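You operate a simulated robot arm through the tools that you are given. There is no shell and no other tool. Be economical: measure what you need, move in short steps, check, and stop when the job is done.

You run a simulated robot arm. Do the job below in one go: nothing can be reset, and whatever is moved stays where it is left.

TASK
Chuck the medium sleeve and give it a trial turn.
Fine: at least once round, then switch off.

It is judged by the outcome, as a careful person would: the job done as asked, and still so three seconds after it is handed in. It fails if anything else is knocked over, pushed out of place, dropped, spilled or broken.

THE ROBOT
A 7-joint arm with a two-finger parallel gripper, fixed in place. Base frame: the origin is at the foot of the arm, x ahead of it, y to its left, z up; the work surface is at about z = 800. Readings come in mm, rad, newtons and seconds.
With the tool pointing down near the work surface it reaches from about 240 to 680 mm from the base axis. Its first joint turns from -1.152 to 1.152 rad. Payload 2.4 kg.
Tool frame: the origin (TCP) lies between the finger pads and is the grasp point; the fingertips stand 30 mm ahead of it; z points along the fingers, y is the line along which they close. Largest opening 94 mm; finger width 28, thickness 10; the body of the gripper, 50 by 96 mm, starts 55 mm behind the TCP.
Orientation is told as [roll, pitch, yaw] about the base's x, y, z axes, in that order, counted from this pose: with the fingers straight down and closing along the base's y, the tool's x points along the base's -x, its y along +y and its z along -z.

THE INTERFACE
- The arm moves only by the tool move_arm. Its argument "deltas" is a list of rows, each an object (a shift or turn left out is 0, a gripper value left out holds the last) with "travel": the shift along the base's x, y, z in mm, a list of three; "rotation": the turn, a rotation vector about the base's x, y, z in degrees, a list of three; "gripper": the gripper command, from -1 (shut) to 1 (fully open), values between in proportion. In form: [{"travel": [tx, ty, tz], "rotation": [wx, wy, wz], "gripper": gripper}, ...]. A call has 1 to 20 rows; each row is the pose to reach, as a shift and turn from the pose commanded when the call began. Rows are played at 5 a second. More than 50 mm and 0.15 rad between two rows, or a gripper value outside its range, and nothing of the call is played. A pose out of reach is approached as far as the arm can. The call stops where the force on the tool passes 40 N (or 10 N more than at its start, if that is more) or the arm is blocked; 0.2 s more then pass. Each finger travels about 153 mm/s and halts on what it meets, pressing with about 37 N; the grip force reading is that of the motor and also rises with nothing between the fingers. The clock runs only during rows and for 0.2 s after the last one: add rows that repeat a pose to give the fingers time. It gives the time, the measured TCP pose, the force on the tool (base axes), the opening and the grip force at its end, in the units of the frame above (readings bear some noise).
- Cameras (640 x 400 px; columns grow to the right, rows downward): "scene" is fixed at [47.4, 480.4, 1443.8]; the picture's right is [-0.68, -0.73, 0.00], its down [-0.43, 0.40, -0.81] and it looks along [0.60, -0.55, -0.58] (base axes); focal length 248 px, centre (320, 200). "wrist" rides on the gripper at [76, 14, -103] in the tool frame; the picture's right is [-0.18, 0.98, 0.00], its down [-0.75, -0.14, -0.64] and it looks along [-0.63, -0.12, 0.77] (tool axes); focal length 243 px, centre (320, 200). There is no depth. A picture from a camera that has moved, and an enlarged one, comes with that camera's place and axes in the base frame and with its lens.
- camera(camera): a new picture of that camera. The clock stands still meanwhile.
- enlarge(camera, box): a new picture of the part [left, top, right, bottom] of that camera's present view, enlarged. The clock stands still meanwhile.
- close_job(): hands the job in; it is judged then, once.

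Work in short steps. Places have to be worked out from the pictures, the camera data and where the tool is seen: move nearer, look again, correct. Check each grasp and each placing, and mend what went wrong. You have 120 turns and 64 pictures in all, those below and enlarged ones among them. Open the gripper and draw the arm clear of the work before you hand the job in, unless the task says otherwise; then end with one line.

The tools are called after "Call:" as name(argument=value, ...) on one line, values as JSON. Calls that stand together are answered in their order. move_arm: Moves the arm, as the interface text tells. Its arguments: {"type":"object","properties":{"deltas":{"type":"array","items":{"type":"object","properties":{"travel":{"type":"array","items":{"type":"number"}},"rotation":{"type":"array","items":{"type":"number"}},"gripper":{"type":"number"}}}}},"required":["deltas"]} The other tools are called the same way: camera (camera) takes a picture; enlarge (camera, box) takes an enlarged picture of a part of a camera's view; close_job () hands the job in.

At the start:

```text
clock: 0.0
position: [349.3, 218.7, 1313.4]
orientation: [0.001, 0.001, 0.001]
wrist_force: [0.2, 1.2, -0.1]
width: 93.9
gripper_force: 0.0
```

scene: 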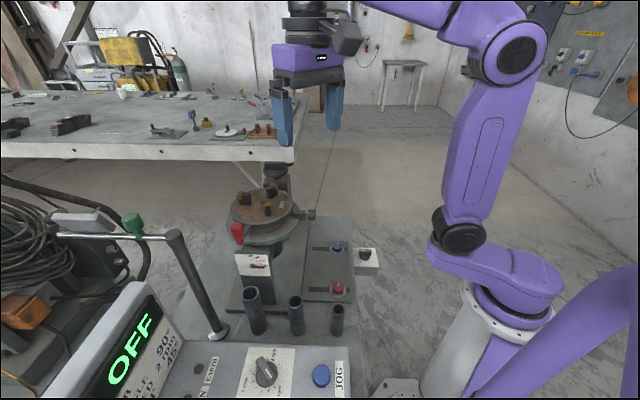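
wrist: 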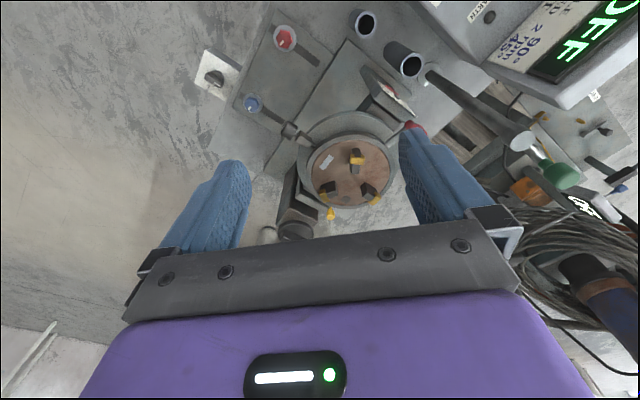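

The pictures show a welding positioner with a chuck faceplate, three sleeves standing, and a control panel. I look closer at each.

Call:
enlarge(camera="scene", box=[200, 160, 400, 285])

Call:
enlarge(camera="scene", box=[60, 275, 360, 400])

Call:
enlarge(camera="wrist", box=[190, 0, 450, 250])

Call:
enlarge(camera="wrist", box=[340, 0, 640, 190])

```text
3.20 times, centred on (300, 222) of scene
camera zoom: at [47.4, 480.4, 1443.8], right [-0.68, -0.73, 0.0], down [-0.43, 0.4, -0.81], along [0.6, -0.55, -0.58], focal length 795 px, centre (384, 128)
```

zoom: 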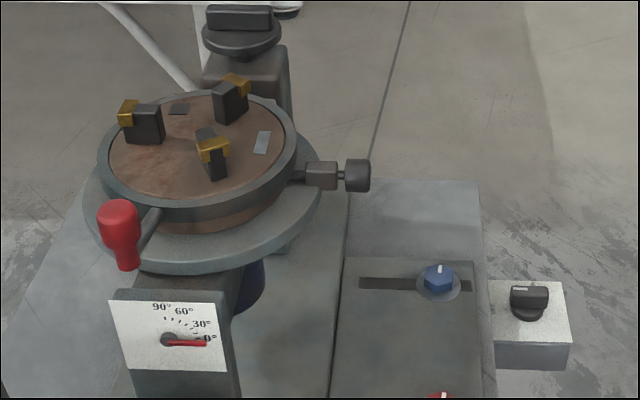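

```text
2.13 times, centred on (210, 338) of scene
camera zoom: at [47.4, 480.4, 1443.8], right [-0.68, -0.73, 0.0], down [-0.43, 0.4, -0.81], along [0.6, -0.55, -0.58], focal length 530 px, centre (555, -93)
```

zoom: 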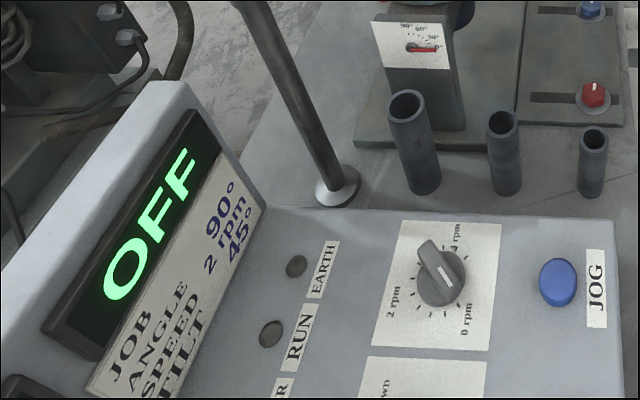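

```text
1.60 times, centred on (320, 125) of wrist
camera zoom: at [272.2, 233.4, 1417.8], right [0.18, 0.98, 0.0], down [0.75, -0.14, 0.64], along [0.63, -0.12, -0.77], focal length 388 px, centre (320, 320)
```

zoom: 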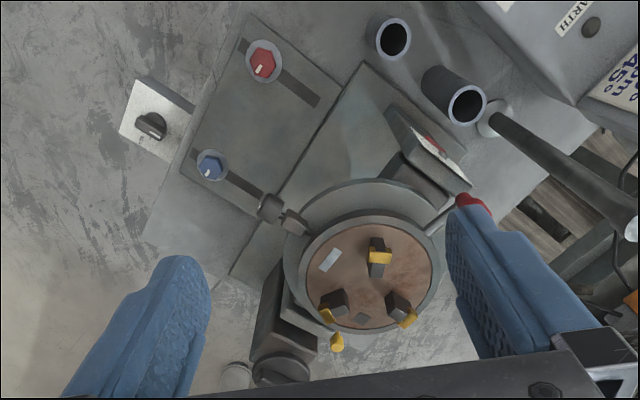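

```text
2.11 times, centred on (490, 95) of wrist
camera zoom: at [272.2, 233.4, 1417.8], right [0.18, 0.98, 0.0], down [0.75, -0.14, 0.64], along [0.63, -0.12, -0.77], focal length 511 px, centre (-38, 421)
```

zoom: 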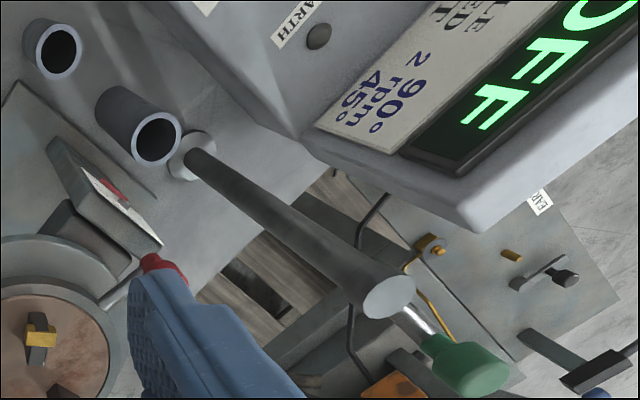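

I estimate the sleeves at about (320, 305), the chuck plate at about (518, 243, z 1055) and the panel near (190, 360). To read the panel, I move high over it with the tool yawed 90°.

Call:
move_arm(deltas=[{"travel": [-10, 2, 0], "rotation": [0, 0, 8]}, {"travel": [-20, 4, 0], "rotation": [0, 0, 16]}, {"travel": [-30, 6, 0], "rotation": [0, 0, 24]}, {"travel": [-40, 8, 0], "rotation": [0, 0, 32]}, {"travel": [-50, 10, 0], "rotation": [0, 0, 40]}, {"travel": [-60, 12, 0], "rotation": [0, 0, 48]}, {"travel": [-70, 14, 0], "rotation": [0, 0, 56]}, {"travel": [-80, 16, 0], "rotation": [0, 0, 64]}, {"travel": [-90, 18, 0], "rotation": [0, 0, 72]}, {"travel": [-100, 20, 0], "rotation": [0, 0, 80]}, {"travel": [-100, 20, 0], "rotation": [0, 0, 88]}])

Call:
camera(camera="wrist")

```text
clock: 2.4
position: [248.1, 238.6, 1314.9]
orientation: [0.001, 0.0, 1.541]
wrist_force: [0.2, 0.0, 0.8]
width: 94.3
gripper_force: 0.2
```

```text
57 pictures are left
camera wrist: at [231.2, 163.5, 1417.8], right [-0.98, 0.21, 0.0], down [0.16, 0.75, 0.64], along [0.14, 0.63, -0.77], focal length 243 px, centre (320, 200)
```

wrist: 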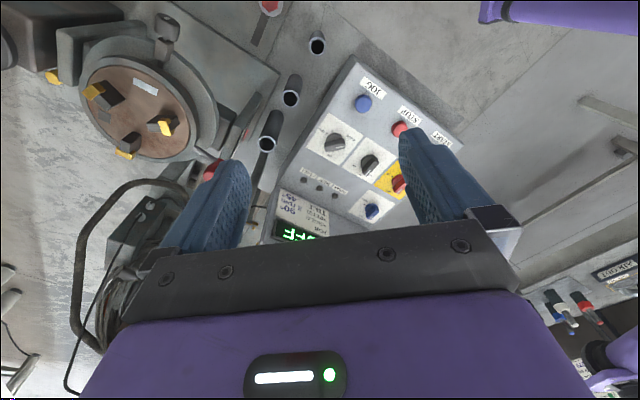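

Call:
enlarge(camera="wrist", box=[260, 60, 460, 250])

Call:
enlarge(camera="wrist", box=[60, 0, 340, 170])

```text
2.11 times, centred on (360, 155) of wrist
camera zoom: at [231.2, 163.5, 1417.8], right [-0.98, 0.21, 0.0], down [0.16, 0.75, 0.64], along [0.14, 0.63, -0.77], focal length 511 px, centre (236, 295)
```

zoom: 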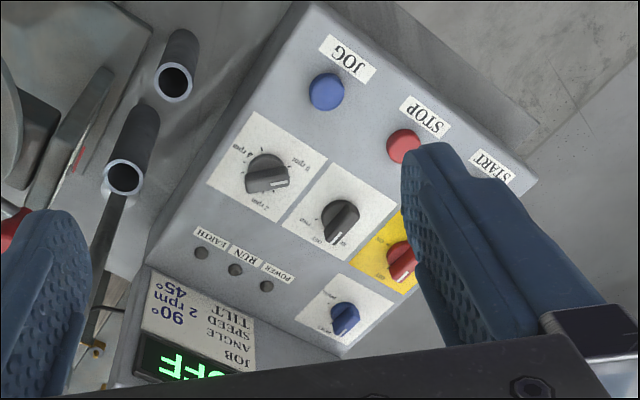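

```text
2.29 times, centred on (200, 85) of wrist
camera zoom: at [231.2, 163.5, 1417.8], right [-0.98, 0.21, 0.0], down [0.16, 0.75, 0.64], along [0.14, 0.63, -0.77], focal length 555 px, centre (594, 463)
```

zoom: 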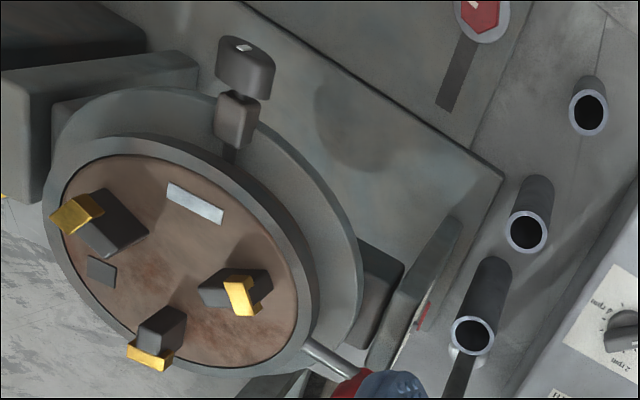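

The panel has START, STOP and JOG buttons, a speed dial, a direction dial, a red/yellow isolator and a blue knob. I go closer and shift so the fingers don't hide it.

Call:
move_arm(deltas=[{"travel": [-15, 15, -25]}, {"travel": [-30, 30, -50]}, {"travel": [-45, 45, -75]}, {"travel": [-60, 60, -100]}, {"travel": [-60, 60, -100]}])

Call:
camera(camera="wrist")

```text
clock: 3.6
position: [189.1, 298.9, 1214.0]
orientation: [0.001, 0.0, 1.536]
wrist_force: [0.8, 0.4, 0.4]
width: 94.0
gripper_force: 0.1
```

```text
54 pictures are left
camera wrist: at [171.2, 224.2, 1317.6], right [-0.98, 0.22, 0.0], down [0.17, 0.75, 0.64], along [0.14, 0.63, -0.77], focal length 243 px, centre (320, 200)
```

wrist: 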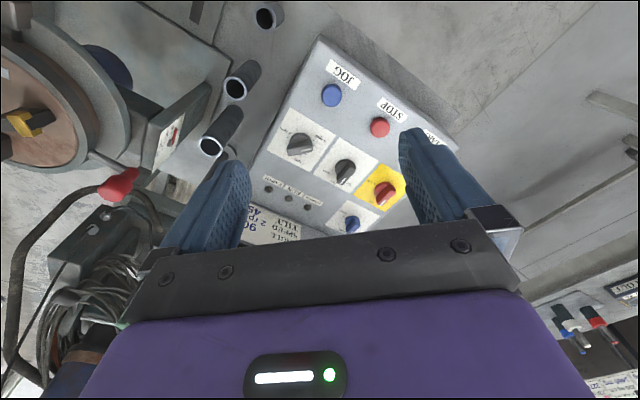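

Call:
enlarge(camera="wrist", box=[245, 40, 425, 245])

Call:
enlarge(camera="wrist", box=[265, 160, 405, 245])

```text
1.95 times, centred on (335, 142) of wrist
camera zoom: at [171.2, 224.2, 1317.6], right [-0.98, 0.22, 0.0], down [0.17, 0.75, 0.64], along [0.14, 0.63, -0.77], focal length 473 px, centre (291, 312)
```

zoom: 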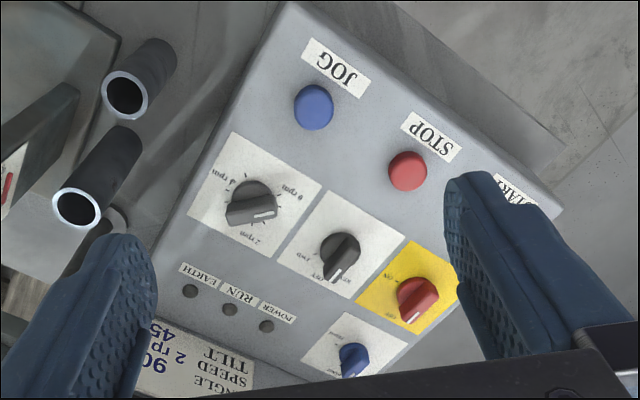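

```text
4.57 times, centred on (335, 202) of wrist
camera zoom: at [171.2, 224.2, 1317.6], right [-0.98, 0.22, 0.0], down [0.17, 0.75, 0.64], along [0.14, 0.63, -0.77], focal length 1109 px, centre (251, 189)
```

zoom: 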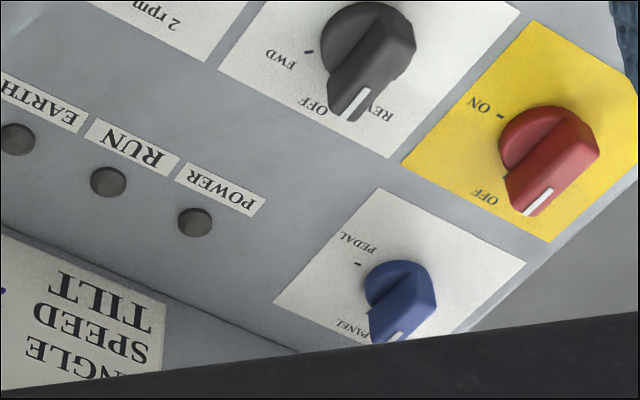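

The isolator is OFF, direction is OFF and the blue selector is on PANEL. Now I go above the chuck with yaw back at 0 to study the jaws and levers.

Call:
move_arm(deltas=[{"travel": [20, -5, 12], "rotation": [0, 0, -8]}, {"travel": [40, -10, 24], "rotation": [0, 0, -16]}, {"travel": [60, -15, 36], "rotation": [0, 0, -24]}, {"travel": [80, -20, 46], "rotation": [0, 0, -32]}, {"travel": [100, -25, 46], "rotation": [0, 0, -40]}, {"travel": [120, -30, 46], "rotation": [0, 0, -48]}, {"travel": [140, -35, 46], "rotation": [0, 0, -56]}, {"travel": [160, -40, 46], "rotation": [0, 0, -64]}, {"travel": [180, -45, 46], "rotation": [0, 0, -72]}, {"travel": [200, -50, 46], "rotation": [0, 0, -80]}, {"travel": [220, -55, 46], "rotation": [0, 0, -88]}, {"travel": [220, -55, 46], "rotation": [0, 0, -88]}])

Call:
camera(camera="wrist")

```text
clock: 6.2
position: [409.0, 243.5, 1260.7]
orientation: [-0.001, 0.0, -0.003]
wrist_force: [0.6, 0.4, -0.5]
width: 93.9
gripper_force: 0.1
```

```text
51 pictures are left
camera wrist: at [332.6, 258.6, 1363.6], right [0.19, 0.98, 0.0], down [0.75, -0.14, 0.64], along [0.63, -0.12, -0.77], focal length 243 px, centre (320, 200)
```

wrist: 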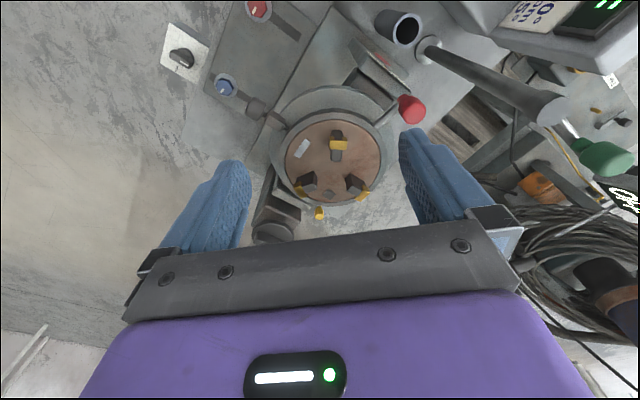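

Call:
enlarge(camera="wrist", box=[240, 70, 430, 250])

Call:
enlarge(camera="wrist", box=[150, 0, 330, 120])

Call:
enlarge(camera="scene", box=[290, 230, 390, 300])

```text
2.22 times, centred on (335, 160) of wrist
camera zoom: at [332.6, 258.6, 1363.6], right [0.19, 0.98, 0.0], down [0.75, -0.14, 0.64], along [0.63, -0.12, -0.77], focal length 539 px, centre (287, 289)
```

zoom: 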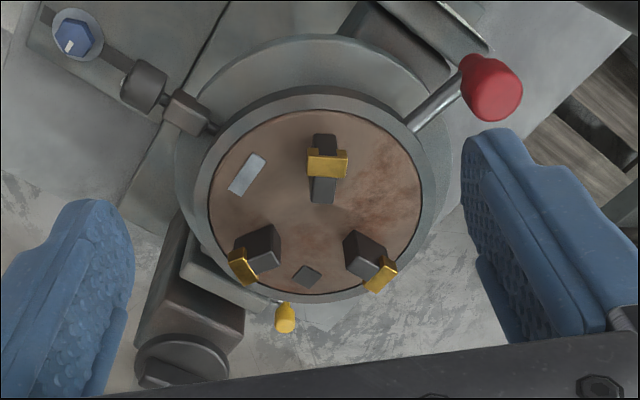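

```text
3.33 times, centred on (240, 60) of wrist
camera zoom: at [332.6, 258.6, 1363.6], right [0.19, 0.98, 0.0], down [0.75, -0.14, 0.64], along [0.63, -0.12, -0.77], focal length 809 px, centre (587, 667)
```

zoom: 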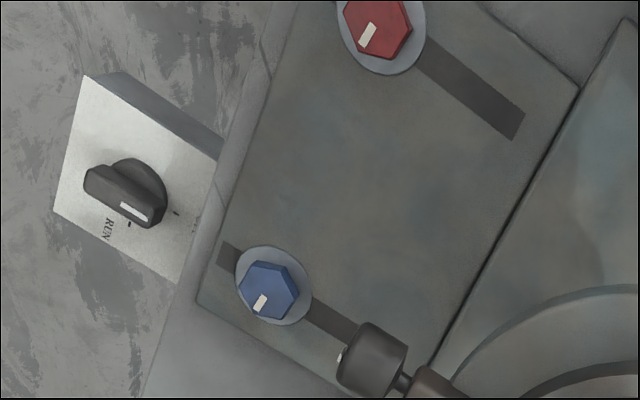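

```text
5.71 times, centred on (340, 265) of scene
camera zoom: at [47.4, 480.4, 1443.8], right [-0.68, -0.73, 0.0], down [-0.43, 0.4, -0.81], along [0.6, -0.55, -0.58], focal length 1420 px, centre (206, -171)
```

zoom: 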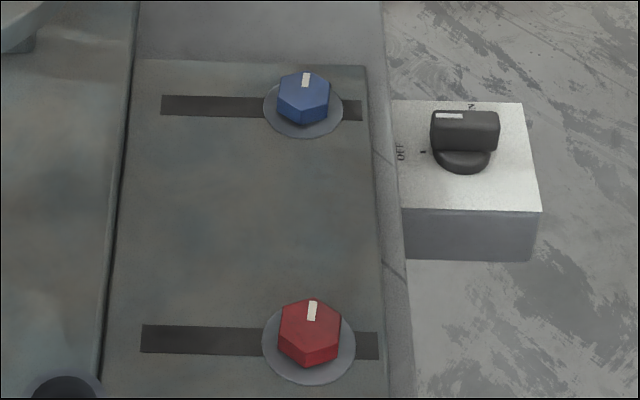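

Enlargements stay sharp, so I zoom strongly on the lever, the side knob, the jaw area and the box switch.

Call:
enlarge(camera="wrist", box=[375, 80, 435, 120])

Call:
enlarge(camera="wrist", box=[235, 80, 305, 125])

Call:
enlarge(camera="wrist", box=[160, 20, 220, 85])

Call:
enlarge(camera="scene", box=[220, 175, 320, 240])

```text
10.00 times, centred on (405, 100) of wrist
camera zoom: at [332.6, 258.6, 1363.6], right [0.19, 0.98, 0.0], down [0.75, -0.14, 0.64], along [0.63, -0.12, -0.77], focal length 2426 px, centre (-530, 1200)
```

zoom: 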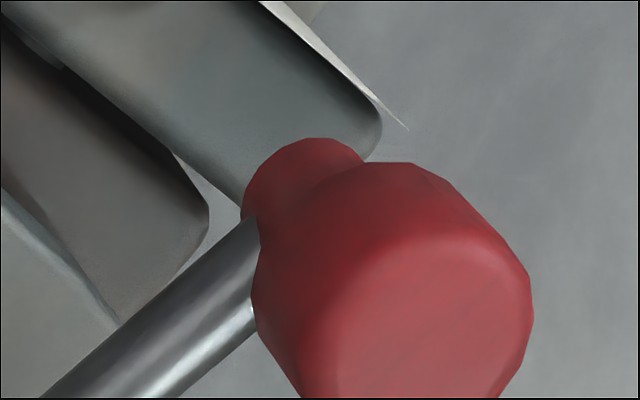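

```text
8.89 times, centred on (270, 102) of wrist
camera zoom: at [332.6, 258.6, 1363.6], right [0.19, 0.98, 0.0], down [0.75, -0.14, 0.64], along [0.63, -0.12, -0.77], focal length 2157 px, centre (764, 1067)
```

zoom: 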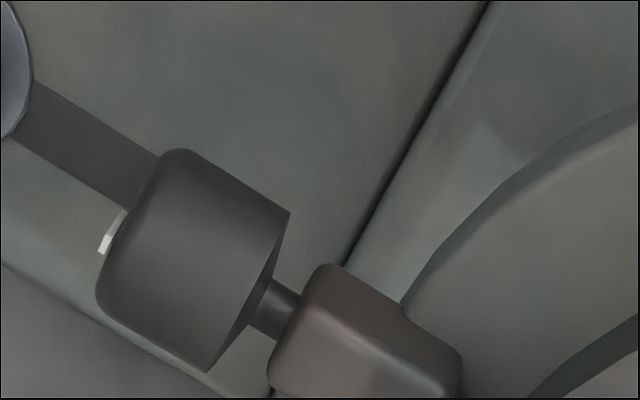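

```text
6.15 times, centred on (190, 52) of wrist
camera zoom: at [332.6, 258.6, 1363.6], right [0.19, 0.98, 0.0], down [0.75, -0.14, 0.64], along [0.63, -0.12, -0.77], focal length 1493 px, centre (1120, 1108)
```

zoom: 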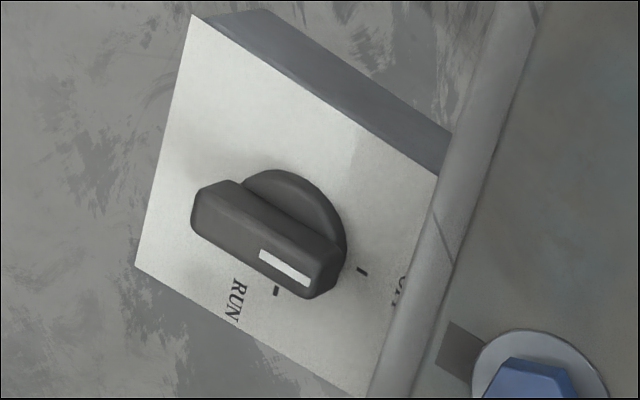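

```text
6.15 times, centred on (270, 208) of scene
camera zoom: at [47.4, 480.4, 1443.8], right [-0.68, -0.73, 0.0], down [-0.43, 0.4, -0.81], along [0.6, -0.55, -0.58], focal length 1529 px, centre (628, 154)
```

zoom: 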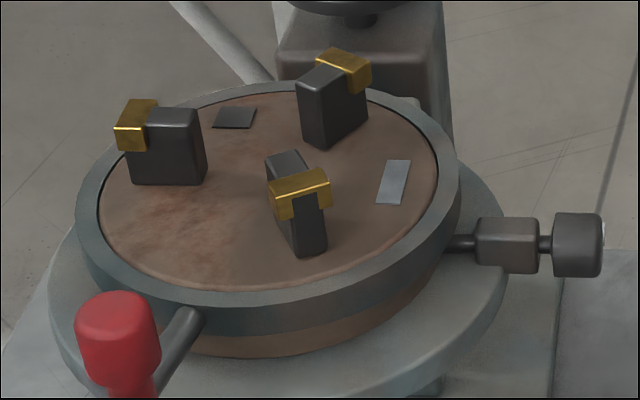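

The box switch appears to point to OFF, with RUN 90° away. I look at the remaining things: the housing with the black knob behind the chuck, the yellow-headed pin, and the area with the green handle.

Call:
enlarge(camera="wrist", box=[240, 170, 340, 250])

Call:
enlarge(camera="wrist", box=[430, 30, 640, 200])

Call:
enlarge(camera="scene", box=[0, 180, 220, 340])

Call:
enlarge(camera="scene", box=[225, 225, 325, 300])

```text
5.00 times, centred on (290, 210) of wrist
camera zoom: at [332.6, 258.6, 1363.6], right [0.19, 0.98, 0.0], down [0.75, -0.14, 0.64], along [0.63, -0.12, -0.77], focal length 1213 px, centre (470, 150)
```

zoom: 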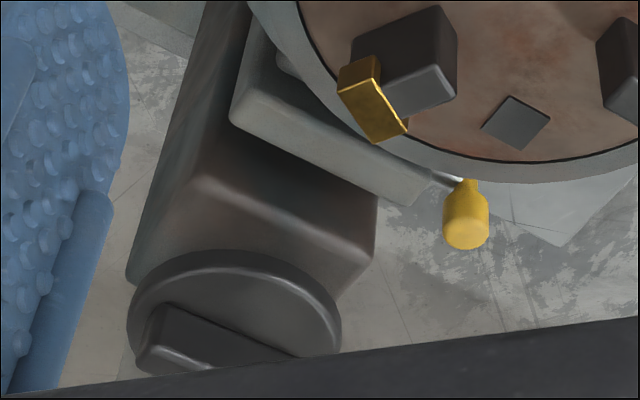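

```text
2.35 times, centred on (535, 115) of wrist
camera zoom: at [332.6, 258.6, 1363.6], right [0.19, 0.98, 0.0], down [0.75, -0.14, 0.64], along [0.63, -0.12, -0.77], focal length 571 px, centre (-186, 400)
```

zoom: 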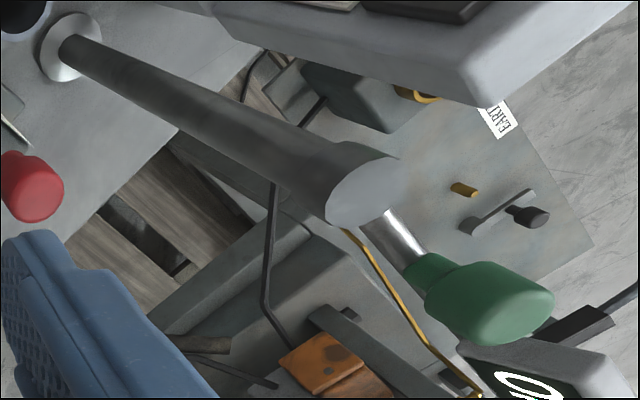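

```text
2.50 times, centred on (110, 260) of scene
camera zoom: at [47.4, 480.4, 1443.8], right [-0.68, -0.73, 0.0], down [-0.43, 0.4, -0.81], along [0.6, -0.55, -0.58], focal length 621 px, centre (845, 50)
```

zoom: 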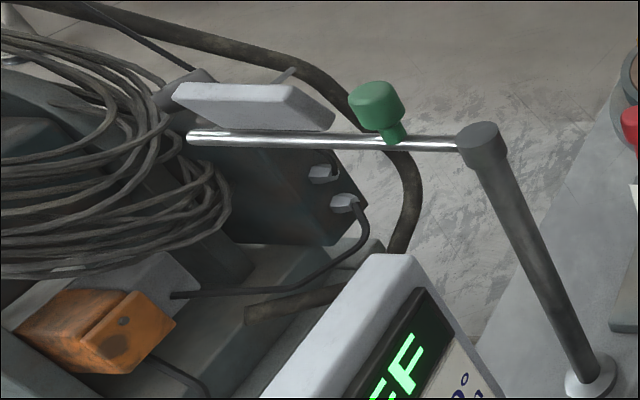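

```text
5.33 times, centred on (275, 262) of scene
camera zoom: at [47.4, 480.4, 1443.8], right [-0.68, -0.73, 0.0], down [-0.43, 0.4, -0.81], along [0.6, -0.55, -0.58], focal length 1325 px, centre (560, -133)
```

zoom: 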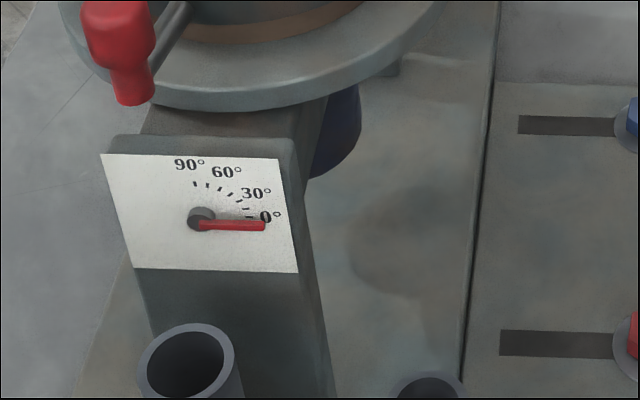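

The jaws are lever-operated as far as I can see (red lever on the ring), with an open gap of about 50–60 mm. I estimate the medium sleeve's top at (317, 300, 939), and move above it with the fingers closing across the row of sleeves.

Call:
move_arm(deltas=[{"travel": [-23, 14, -10], "rotation": [0, 0, 8], "gripper": 0.28}, {"travel": [-46, 28, -20], "rotation": [0, 0, 16], "gripper": 0.28}, {"travel": [-69, 42, -40], "rotation": [0, 0, 24], "gripper": 0.28}, {"travel": [-92, 56, -70], "rotation": [0, 0, 32], "gripper": 0.28}, {"travel": [-92, 56, -110], "rotation": [0, 0, 40], "gripper": 0.28}, {"travel": [-92, 56, -150], "rotation": [0, 0, 45], "gripper": 0.28}, {"travel": [-92, 56, -190], "rotation": [0, 0, 45], "gripper": 0.28}, {"travel": [-92, 56, -210], "rotation": [0, 0, 45], "gripper": 0.28}, {"travel": [-92, 56, -210], "rotation": [0, 0, 45], "gripper": 0.28}])

Call:
camera(camera="wrist")

Call:
camera(camera="scene")

```text
clock: 8.2
position: [315.9, 298.9, 1049.9]
orientation: [0.001, -0.002, 0.787]
wrist_force: [-1.6, -0.5, 0.0]
width: 60.0
gripper_force: 0.1
```

```text
39 pictures are left
camera wrist: at [252.1, 256.1, 1152.3], right [-0.56, 0.83, 0.0], down [0.63, 0.43, 0.64], along [0.53, 0.36, -0.77], focal length 243 px, centre (320, 200)
```

wrist: 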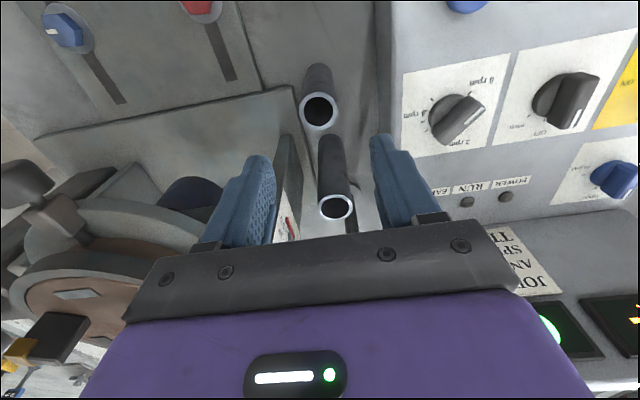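

```text
38 pictures are left
```

scene: 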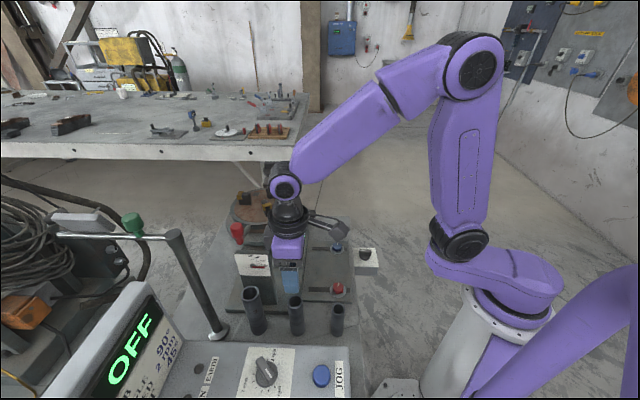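

The ring at wrist pixel (319, 110) matches where a sleeve top 111 mm below the TCP should be, so I'm centred on the middle sleeve. I check its height and the panel clearance in an enlarged scene view.

Call:
enlarge(camera="scene", box=[235, 255, 365, 345])

```text
4.44 times, centred on (300, 300) of scene
camera zoom: at [47.4, 480.4, 1443.8], right [-0.68, -0.73, 0.0], down [-0.43, 0.4, -0.81], along [0.6, -0.55, -0.58], focal length 1104 px, centre (409, -244)
```

zoom: 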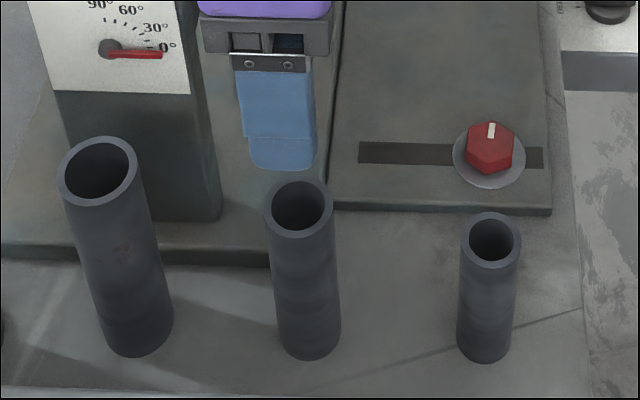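

The sleeve works out at about 34 mm diameter, 120 mm tall, top at z≈920, axis at (321.5, 302). The panel edge is ~68 mm from the axis, so the fingers (outer half-width 40 mm) clear it. I descend and grip.

Call:
move_arm(deltas=[{"travel": [5, 3, -20]}, {"travel": [5, 3, -50]}, {"travel": [5, 3, -80]}, {"travel": [5, 3, -110]}, {"travel": [5, 3, -135]}, {"travel": [5, 3, -155]}, {"travel": [5, 3, -155]}])

Call:
camera(camera="wrist")

```text
clock: 9.8
position: [321.9, 302.7, 894.9]
orientation: [0.0, 0.001, 0.786]
wrist_force: [0.2, 0.4, -1.0]
width: 60.3
gripper_force: 0.2
```

```text
36 pictures are left
camera wrist: at [257.1, 259.5, 998.4], right [-0.56, 0.83, 0.0], down [0.63, 0.43, 0.64], along [0.53, 0.36, -0.77], focal length 243 px, centre (320, 200)
```

wrist: 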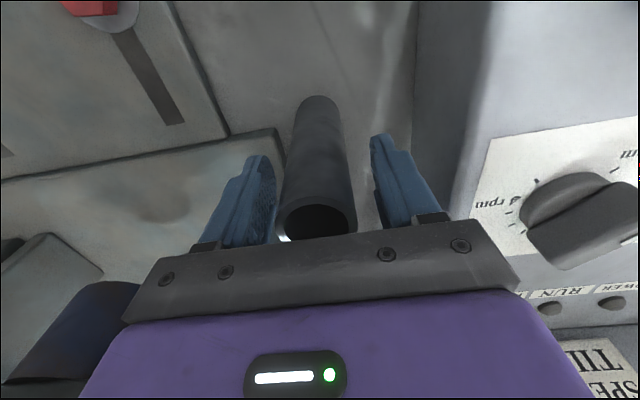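

The sleeve is centred between the fingers and its top sits at z≈921 as expected. I close and lift slightly.

Call:
move_arm(deltas=[{"gripper": -1}, {"gripper": -1}, {"gripper": -1}, {"gripper": -1}, {"travel": [0, 0, 10], "gripper": -1}, {"travel": [0, 0, 40], "gripper": -1}, {"travel": [0, 0, 80], "gripper": -1}, {"travel": [0, 0, 120], "gripper": -1}, {"travel": [0, 0, 160], "gripper": -1}, {"travel": [0, 0, 200], "gripper": -1}, {"travel": [0, 0, 240], "gripper": -1}, {"travel": [0, 0, 280], "gripper": -1}, {"travel": [0, 0, 320], "gripper": -1}, {"travel": [0, 0, 345], "gripper": -1}, {"travel": [0, 0, 345], "gripper": -1}])

Call:
enlarge(camera="scene", box=[180, 110, 420, 350])

```text
clock: 13.0
position: [321.5, 301.9, 1239.8]
orientation: [0.002, 0.001, 0.785]
wrist_force: [0.3, 0.0, -3.6]
width: 35.4
gripper_force: 36.8
```

```text
1.67 times, centred on (300, 230) of scene
camera zoom: at [47.4, 480.4, 1443.8], right [-0.68, -0.73, 0.0], down [-0.43, 0.4, -0.81], along [0.6, -0.55, -0.58], focal length 414 px, centre (353, 150)
```

zoom: 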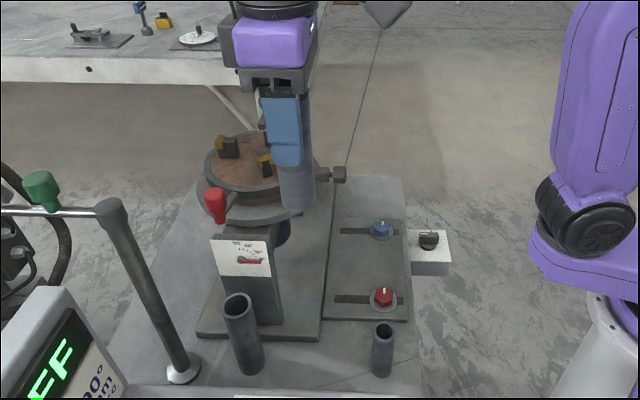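

The sleeve is held (35.4 mm). My better triangulation of the chuck centre is about (531, 241), plate top z≈1042. I carry it over at a safe height with yaw back to 0.

Call:
move_arm(deltas=[{"travel": [22, -6, 0], "rotation": [0, 0, -5]}, {"travel": [44, -12, 0], "rotation": [0, 0, -10]}, {"travel": [66, -18, 0], "rotation": [0, 0, -15]}, {"travel": [88, -24, 0], "rotation": [0, 0, -20]}, {"travel": [110, -30, 0], "rotation": [0, 0, -25]}, {"travel": [132, -36, 0], "rotation": [0, 0, -30]}, {"travel": [154, -42, 0], "rotation": [0, 0, -35]}, {"travel": [176, -48, 0], "rotation": [0, 0, -40]}, {"travel": [198, -54, 0], "rotation": [0, 0, -45]}, {"travel": [209, -61, 0], "rotation": [0, 0, -45]}, {"travel": [209, -61, 0], "rotation": [0, 0, -45]}])

Call:
camera(camera="wrist")

Call:
enlarge(camera="scene", box=[200, 110, 360, 240])

```text
clock: 15.4
position: [531.5, 240.9, 1239.9]
orientation: [0.0, 0.0, -0.001]
wrist_force: [-0.7, -0.2, -4.2]
width: 35.5
gripper_force: 37.4
```

```text
34 pictures are left
camera wrist: at [454.6, 256.4, 1344.0], right [0.18, 0.98, 0.0], down [0.75, -0.14, 0.64], along [0.63, -0.12, -0.77], focal length 243 px, centre (320, 200)
```

wrist: 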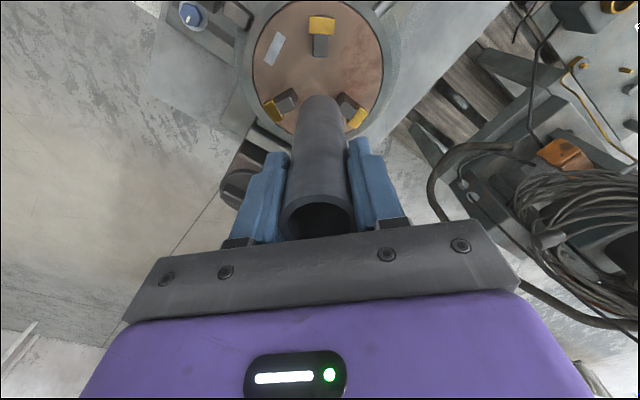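

```text
3.08 times, centred on (280, 175) of scene
camera zoom: at [47.5, 480.4, 1443.8], right [-0.68, -0.73, 0.0], down [-0.43, 0.4, -0.81], along [0.6, -0.55, -0.58], focal length 765 px, centre (443, 277)
```

zoom: 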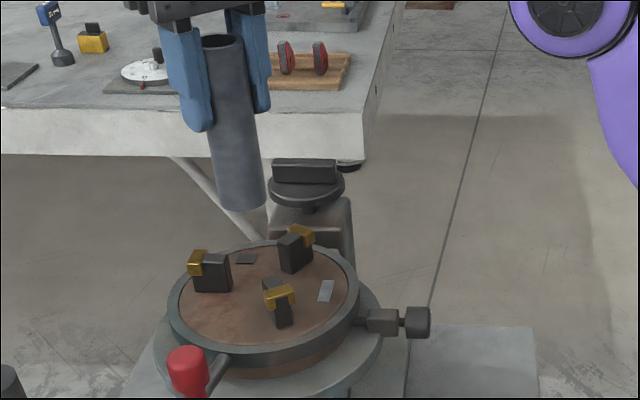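

Combining all wrist rays consistently gives the chuck centre at (510, 243) with plate top z≈1066. I shift there and lower partway, bottom still above the jaws, then check.

Call:
move_arm(deltas=[{"travel": [-11, 1, 0]}, {"travel": [-21.5, 2, 0]}, {"travel": [-21.5, 2, -15]}, {"travel": [-21.5, 2, -30]}, {"travel": [-21.5, 2, -30]}])

Call:
camera(camera="wrist")

Call:
enlarge(camera="scene", box=[220, 150, 320, 240])

```text
clock: 16.6
position: [509.1, 243.0, 1209.4]
orientation: [0.001, -0.001, 0.001]
wrist_force: [0.2, -0.1, -3.5]
width: 35.2
gripper_force: 36.6
```

```text
32 pictures are left
camera wrist: at [432.7, 258.9, 1313.5], right [0.18, 0.98, 0.0], down [0.75, -0.14, 0.64], along [0.63, -0.12, -0.77], focal length 243 px, centre (320, 200)
```

wrist: 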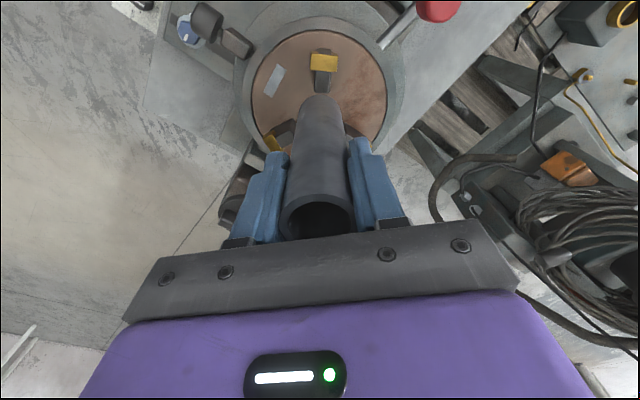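

```text
4.44 times, centred on (270, 195) of scene
camera zoom: at [47.5, 480.4, 1443.8], right [-0.68, -0.73, 0.0], down [-0.43, 0.4, -0.81], along [0.6, -0.55, -0.58], focal length 1104 px, centre (542, 222)
```

zoom: 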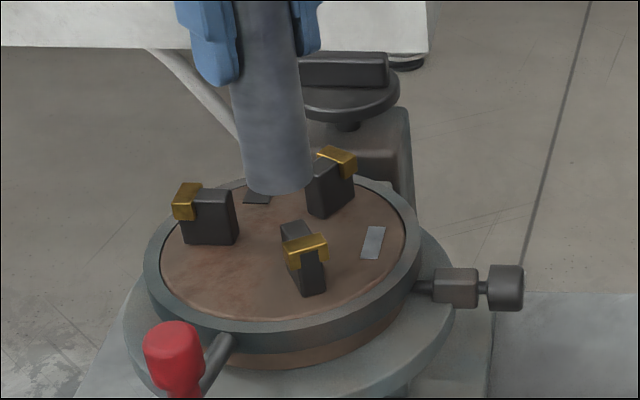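

Alignment looks within a couple of mm (chuck centre perhaps 1–2 mm to −y). I lower into the jaws a bit and check.

Call:
move_arm(deltas=[{"travel": [0.5, -1, -10]}, {"travel": [0.5, -1, -20]}, {"travel": [0.5, -1, -28]}, {"travel": [0.5, -1, -28]}])

Call:
enlarge(camera="scene", box=[230, 170, 310, 230])

```text
clock: 17.6
position: [511.4, 242.9, 1184.5]
orientation: [0.004, -0.006, -0.001]
wrist_force: [5.5, -1.4, 29.6]
width: 35.5
gripper_force: 37.1
```

```text
6.67 times, centred on (270, 200) of scene
camera zoom: at [47.1, 480.1, 1443.9], right [-0.68, -0.73, 0.0], down [-0.43, 0.4, -0.81], along [0.6, -0.55, -0.58], focal length 1657 px, centre (653, 200)
```

zoom: 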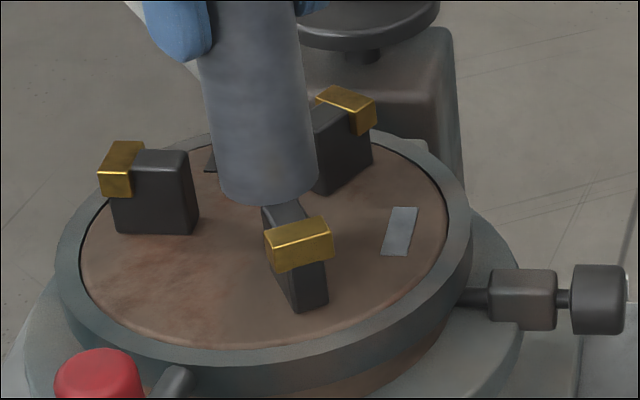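

Contact occurred: the sleeve bottom sat on the front jaw. The ellipse-centre perspective bias means the true centre is ~6 mm farther (+x): about (516, 241.5). I lift and shift.

Call:
move_arm(deltas=[{"travel": [0, 0, 8]}, {"travel": [0, 0, 22]}, {"travel": [3, 0, 22]}, {"travel": [6.2, -0.5, 22]}, {"travel": [6.2, -0.5, 22]}])

Call:
enlarge(camera="wrist", box=[230, 0, 420, 250])

Call:
enlarge(camera="scene", box=[230, 150, 330, 230])

```text
clock: 18.8
position: [516.1, 242.4, 1203.4]
orientation: [0.001, -0.001, 0.002]
wrist_force: [-0.4, -0.3, -4.4]
width: 35.4
gripper_force: 37.7
```

```text
1.60 times, centred on (325, 125) of wrist
camera zoom: at [439.7, 257.4, 1307.6], right [0.18, 0.98, 0.0], down [0.75, -0.14, 0.64], along [0.63, -0.12, -0.77], focal length 388 px, centre (312, 320)
```

zoom: 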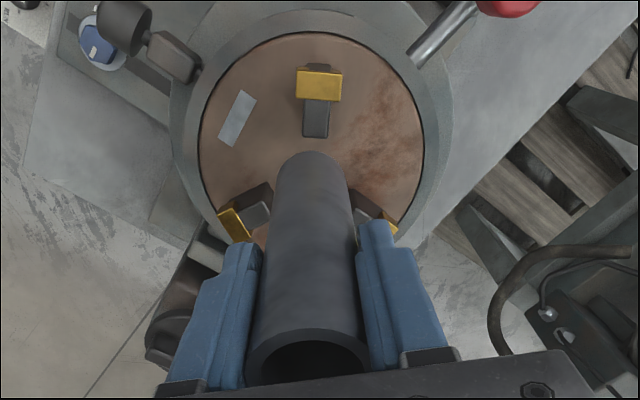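

```text
5.00 times, centred on (280, 190) of scene
camera zoom: at [47.5, 480.4, 1443.8], right [-0.68, -0.73, 0.0], down [-0.43, 0.4, -0.81], along [0.6, -0.55, -0.58], focal length 1242 px, centre (520, 250)
```

zoom: 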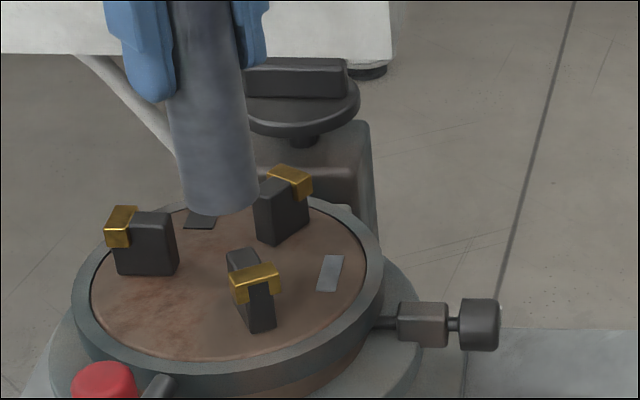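

Now the sleeve looks clear of all three jaws (front jaw inner radius ~22 mm against 17.7). I lower again, slowly.

Call:
move_arm(deltas=[{"travel": [0, -0.5, -8]}, {"travel": [0, -0.5, -14]}, {"travel": [0, -0.5, -19]}, {"travel": [0, -0.5, -24]}, {"travel": [0, -0.5, -29]}, {"travel": [0, -0.5, -33]}, {"travel": [0, -0.5, -33]}])

Call:
enlarge(camera="scene", box=[230, 170, 310, 230])

```text
clock: 20.4
position: [516.1, 241.0, 1172.6]
orientation: [0.005, -0.006, -0.003]
wrist_force: [7.1, -1.5, 28.1]
width: 35.7
gripper_force: 36.8
```

```text
6.67 times, centred on (270, 200) of scene
camera zoom: at [47.2, 480.1, 1443.9], right [-0.68, -0.73, 0.0], down [-0.43, 0.4, -0.81], along [0.6, -0.55, -0.58], focal length 1657 px, centre (653, 200)
```

zoom: 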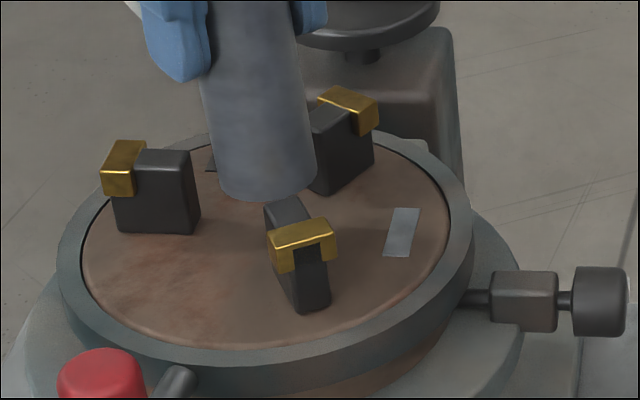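

Contact again with the bottom ~27 mm above the plate, so it's still on a jaw top (jaws are ~38 mm tall, plate z≈1052). I lift and step aside so the wrist camera sees all the jaws unobstructed.

Call:
move_arm(deltas=[{"travel": [0, 0, 15]}, {"travel": [0, 0, 40]}, {"travel": [0, 0, 70]}, {"travel": [10, 30, 75]}, {"travel": [15, 60, 75]}, {"travel": [15, 95, 75]}, {"travel": [15, 95, 75]}])

Call:
enlarge(camera="wrist", box=[160, 0, 330, 130])

Call:
enlarge(camera="scene", box=[225, 165, 325, 230])

```text
clock: 22.0
position: [504.2, 313.8, 1241.6]
orientation: [-0.001, -0.001, 0.0]
wrist_force: [-0.5, 0.1, -4.2]
width: 35.5
gripper_force: 37.1
out of reach, approached as far as the arm can: row 5, 6, 7
```

```text
3.08 times, centred on (245, 65) of wrist
camera zoom: at [427.3, 329.4, 1344.8], right [0.18, 0.98, 0.0], down [0.75, -0.14, 0.64], along [0.63, -0.12, -0.77], focal length 746 px, centre (551, 615)
```

zoom: 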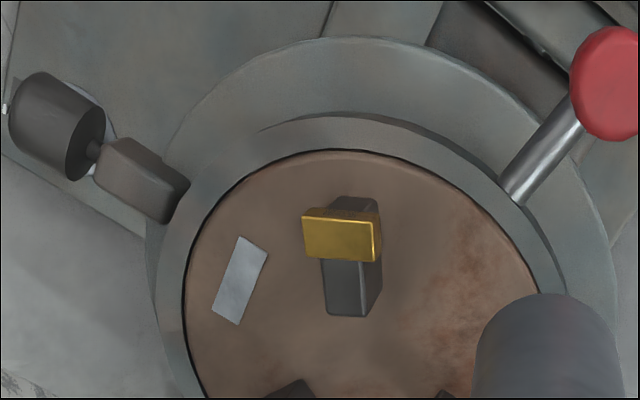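

```text
6.15 times, centred on (275, 198) of scene
camera zoom: at [47.4, 480.4, 1443.8], right [-0.68, -0.73, 0.0], down [-0.43, 0.4, -0.81], along [0.6, -0.55, -0.58], focal length 1529 px, centre (597, 215)
```

zoom: 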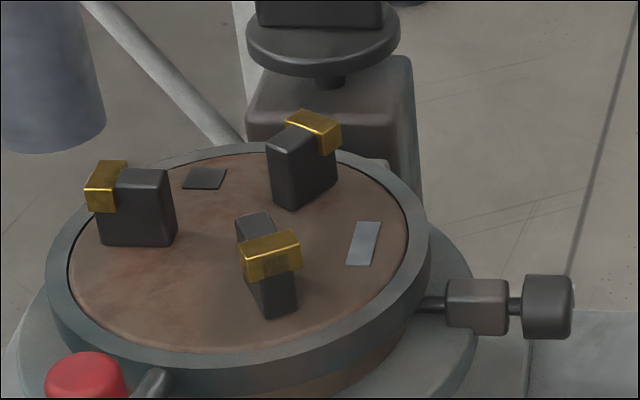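

The jaw inner faces fit a circle centred at about (524.5, 238.5), radius ~28, so earlier attempts were ~9 mm short in x. The sleeve slipped up ~10 mm in the grip. I move back toward the centre, and read the pose.

Call:
move_arm(deltas=[{"travel": [0, -30, 0]}, {"travel": [0, -60, 0]}, {"travel": [0, -75, 0]}, {"travel": [0, -75, 0]}])

```text
clock: 23.0
position: [504.9, 239.6, 1240.1]
orientation: [0.001, 0.0, 0.001]
wrist_force: [-0.1, 0.6, -3.7]
width: 35.6
gripper_force: 37.3
```

Call:
move_arm(deltas=[{"travel": [10, -0.5, 0]}, {"travel": [19.8, -0.8, -10]}, {"travel": [19.8, -0.8, -25]}, {"travel": [19.8, -0.8, -38]}, {"travel": [19.8, -0.8, -38]}])

Call:
enlarge(camera="scene", box=[225, 165, 325, 230])

Call:
enlarge(camera="wrist", box=[230, 0, 420, 130])

```text
clock: 24.2
position: [523.6, 237.4, 1203.1]
orientation: [-0.002, 0.002, -0.001]
wrist_force: [-0.4, 0.0, -4.1]
width: 35.7
gripper_force: 37.2
```

```text
6.15 times, centred on (275, 198) of scene
camera zoom: at [47.5, 480.4, 1443.8], right [-0.68, -0.73, 0.0], down [-0.43, 0.4, -0.81], along [0.6, -0.55, -0.58], focal length 1529 px, centre (597, 215)
```

zoom: 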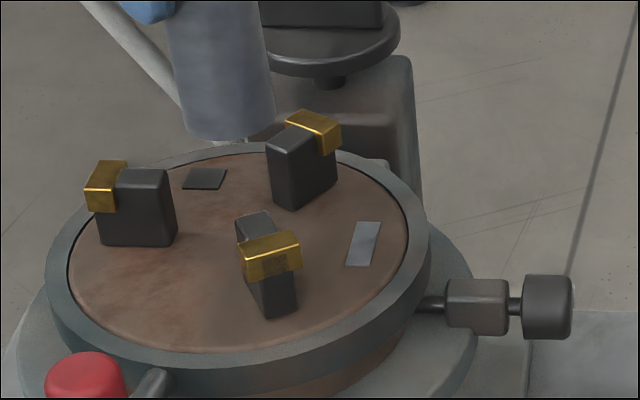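

```text
3.08 times, centred on (325, 65) of wrist
camera zoom: at [447.2, 252.4, 1306.5], right [0.18, 0.98, 0.0], down [0.75, -0.14, 0.64], along [0.63, -0.12, -0.77], focal length 746 px, centre (305, 615)
```

zoom: 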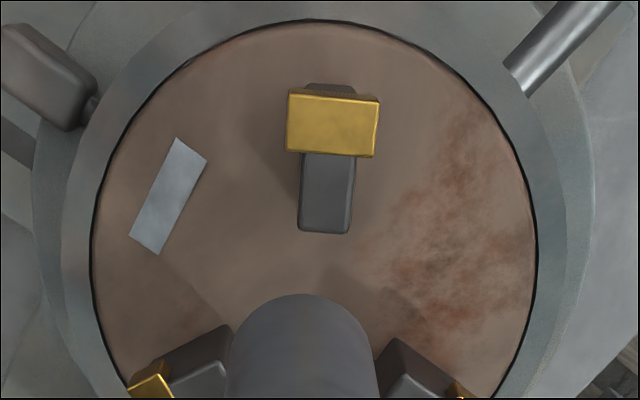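

The plate edges and front jaw line suggest the centre is ~3 mm to +y: (525, 240.5). I correct and lower gently, stopping to check below jaw-top level.

Call:
move_arm(deltas=[{"travel": [1, 2, 0]}, {"travel": [1, 2.5, -10]}, {"travel": [1, 2.5, -20]}, {"travel": [1, 2.5, -30]}, {"travel": [1, 2.5, -36]}, {"travel": [1, 2.5, -42]}, {"travel": [1, 2.5, -48]}, {"travel": [1, 2.5, -48]}])

Call:
enlarge(camera="scene", box=[225, 165, 325, 230])

```text
clock: 26.0
position: [525.3, 239.9, 1155.0]
orientation: [0.001, -0.001, 0.0]
wrist_force: [0.6, 0.8, -2.7]
width: 35.7
gripper_force: 36.9
```

```text
6.15 times, centred on (275, 198) of scene
camera zoom: at [47.5, 480.4, 1443.8], right [-0.68, -0.73, 0.0], down [-0.43, 0.4, -0.81], along [0.6, -0.55, -0.58], focal length 1529 px, centre (597, 215)
```

zoom: 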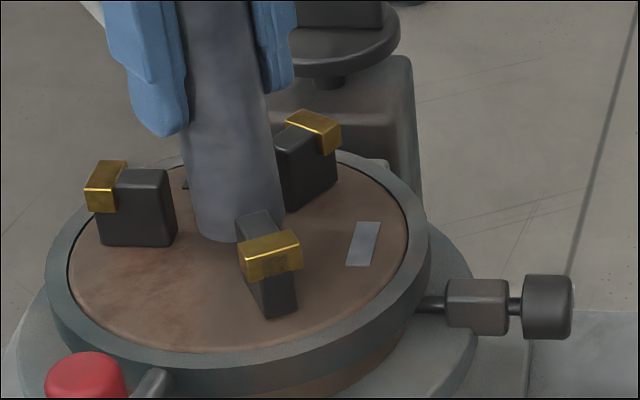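

The sleeve is now between the jaws without contact. I continue down finely to the plate.

Call:
move_arm(deltas=[{"travel": [0, 0, -4]}, {"travel": [0, 0, -8]}, {"travel": [0, 0, -11]}, {"travel": [0, 0, -13]}, {"travel": [0, 0, -15]}, {"travel": [0, 0, -15]}])

```text
clock: 27.4
position: [524.3, 239.4, 1140.6]
orientation: [0.001, -0.004, -0.001]
wrist_force: [-2.1, -2.3, 18.3]
width: 35.6
gripper_force: 36.9
```

Contact at about the expected plate height. I look once before releasing.

Call:
enlarge(camera="scene", box=[225, 150, 325, 230])

```text
5.00 times, centred on (275, 190) of scene
camera zoom: at [47.0, 480.2, 1443.9], right [-0.68, -0.73, 0.0], down [-0.43, 0.4, -0.81], along [0.6, -0.55, -0.58], focal length 1242 px, centre (545, 250)
```

zoom: 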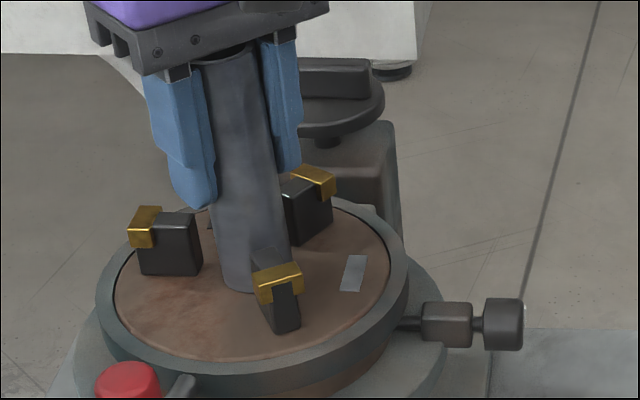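

It stands on the plate between the jaws. I open gently and lift clear.

Call:
move_arm(deltas=[{"travel": [0, 0, 1], "gripper": -0.1}, {"travel": [0, 0, 1], "gripper": 0.1}, {"travel": [0, 0, 1], "gripper": 0.15}, {"travel": [0, 0, 15], "gripper": 0.15}, {"travel": [0, 0, 45], "gripper": 0.15}, {"travel": [0, 0, 85], "gripper": 0.15}, {"travel": [-20, 0, 100], "gripper": 0.15}, {"travel": [-50, 0, 110], "gripper": 0.15}, {"travel": [-80, 0, 120], "gripper": 0.15}, {"travel": [-80, 0, 120], "gripper": 0.15}])

Call:
camera(camera="wrist")

Call:
enlarge(camera="scene", box=[220, 150, 320, 250])

```text
clock: 29.6
position: [444.3, 239.5, 1259.2]
orientation: [0.0, 0.0, 0.0]
wrist_force: [-0.3, -0.1, -1.4]
width: 54.0
gripper_force: 0.2
```

```text
20 pictures are left
camera wrist: at [367.9, 254.6, 1363.4], right [0.18, 0.98, 0.0], down [0.75, -0.14, 0.64], along [0.63, -0.12, -0.77], focal length 243 px, centre (320, 200)
```

wrist: 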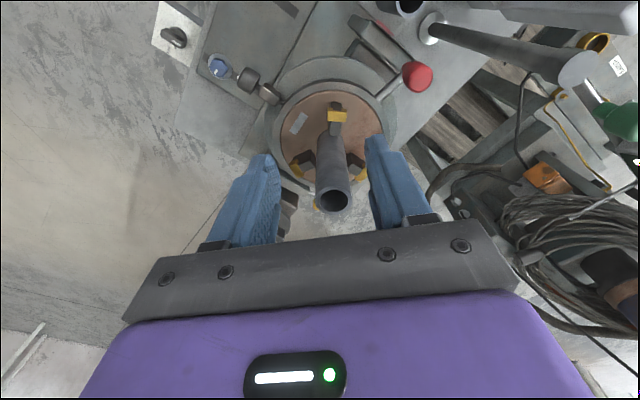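

```text
4.00 times, centred on (270, 200) of scene
camera zoom: at [47.4, 480.4, 1443.8], right [-0.68, -0.73, 0.0], down [-0.43, 0.4, -0.81], along [0.6, -0.55, -0.58], focal length 994 px, centre (520, 200)
```

zoom: 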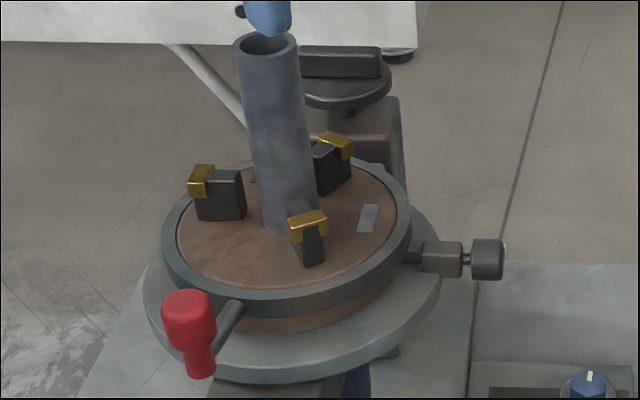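

The sleeve stands free in the open jaws. The red lever knob triangulates to about (451, 346, 1078), radius ~129 from the chuck axis. I go above it with the fingers straddling the rod (closing tangentially, yaw −55°).

Call:
move_arm(deltas=[{"travel": [0, 15, 0], "rotation": [0, 0, -8], "gripper": 0.4}, {"travel": [0, 30, 0], "rotation": [0, 0, -16], "gripper": 0.4}, {"travel": [0, 45, 0], "rotation": [0, 0, -24], "gripper": 0.4}, {"travel": [0, 60, 0], "rotation": [0, 0, -32], "gripper": 0.4}, {"travel": [2, 80, -10], "rotation": [0, 0, -40], "gripper": 0.4}, {"travel": [4, 95, -30], "rotation": [0, 0, -48], "gripper": 0.4}, {"travel": [6, 106, -60], "rotation": [0, 0, -55], "gripper": 0.4}, {"travel": [6, 106, -80], "rotation": [0, 0, -55], "gripper": 0.4}, {"travel": [6, 106, -80], "rotation": [0, 0, -55], "gripper": 0.4}])

Call:
camera(camera="wrist")

```text
clock: 31.6
position: [451.0, 345.5, 1179.1]
orientation: [0.0, 0.0, -0.962]
wrist_force: [0.6, 0.7, 0.5]
width: 65.8
gripper_force: 0.1
```

```text
18 pictures are left
camera wrist: at [419.0, 417.0, 1283.8], right [0.91, 0.41, 0.0], down [0.32, -0.7, 0.64], along [0.27, -0.58, -0.77], focal length 243 px, centre (320, 200)
```

wrist: 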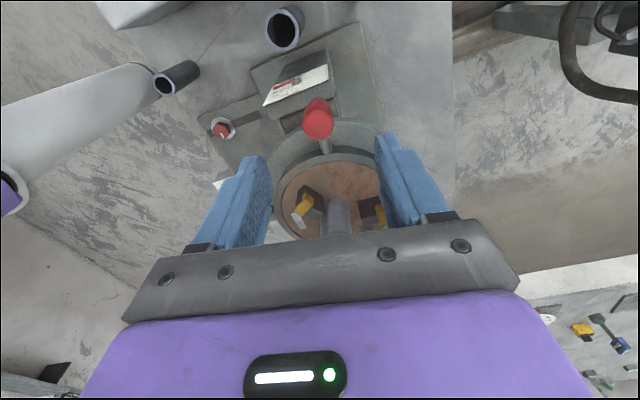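

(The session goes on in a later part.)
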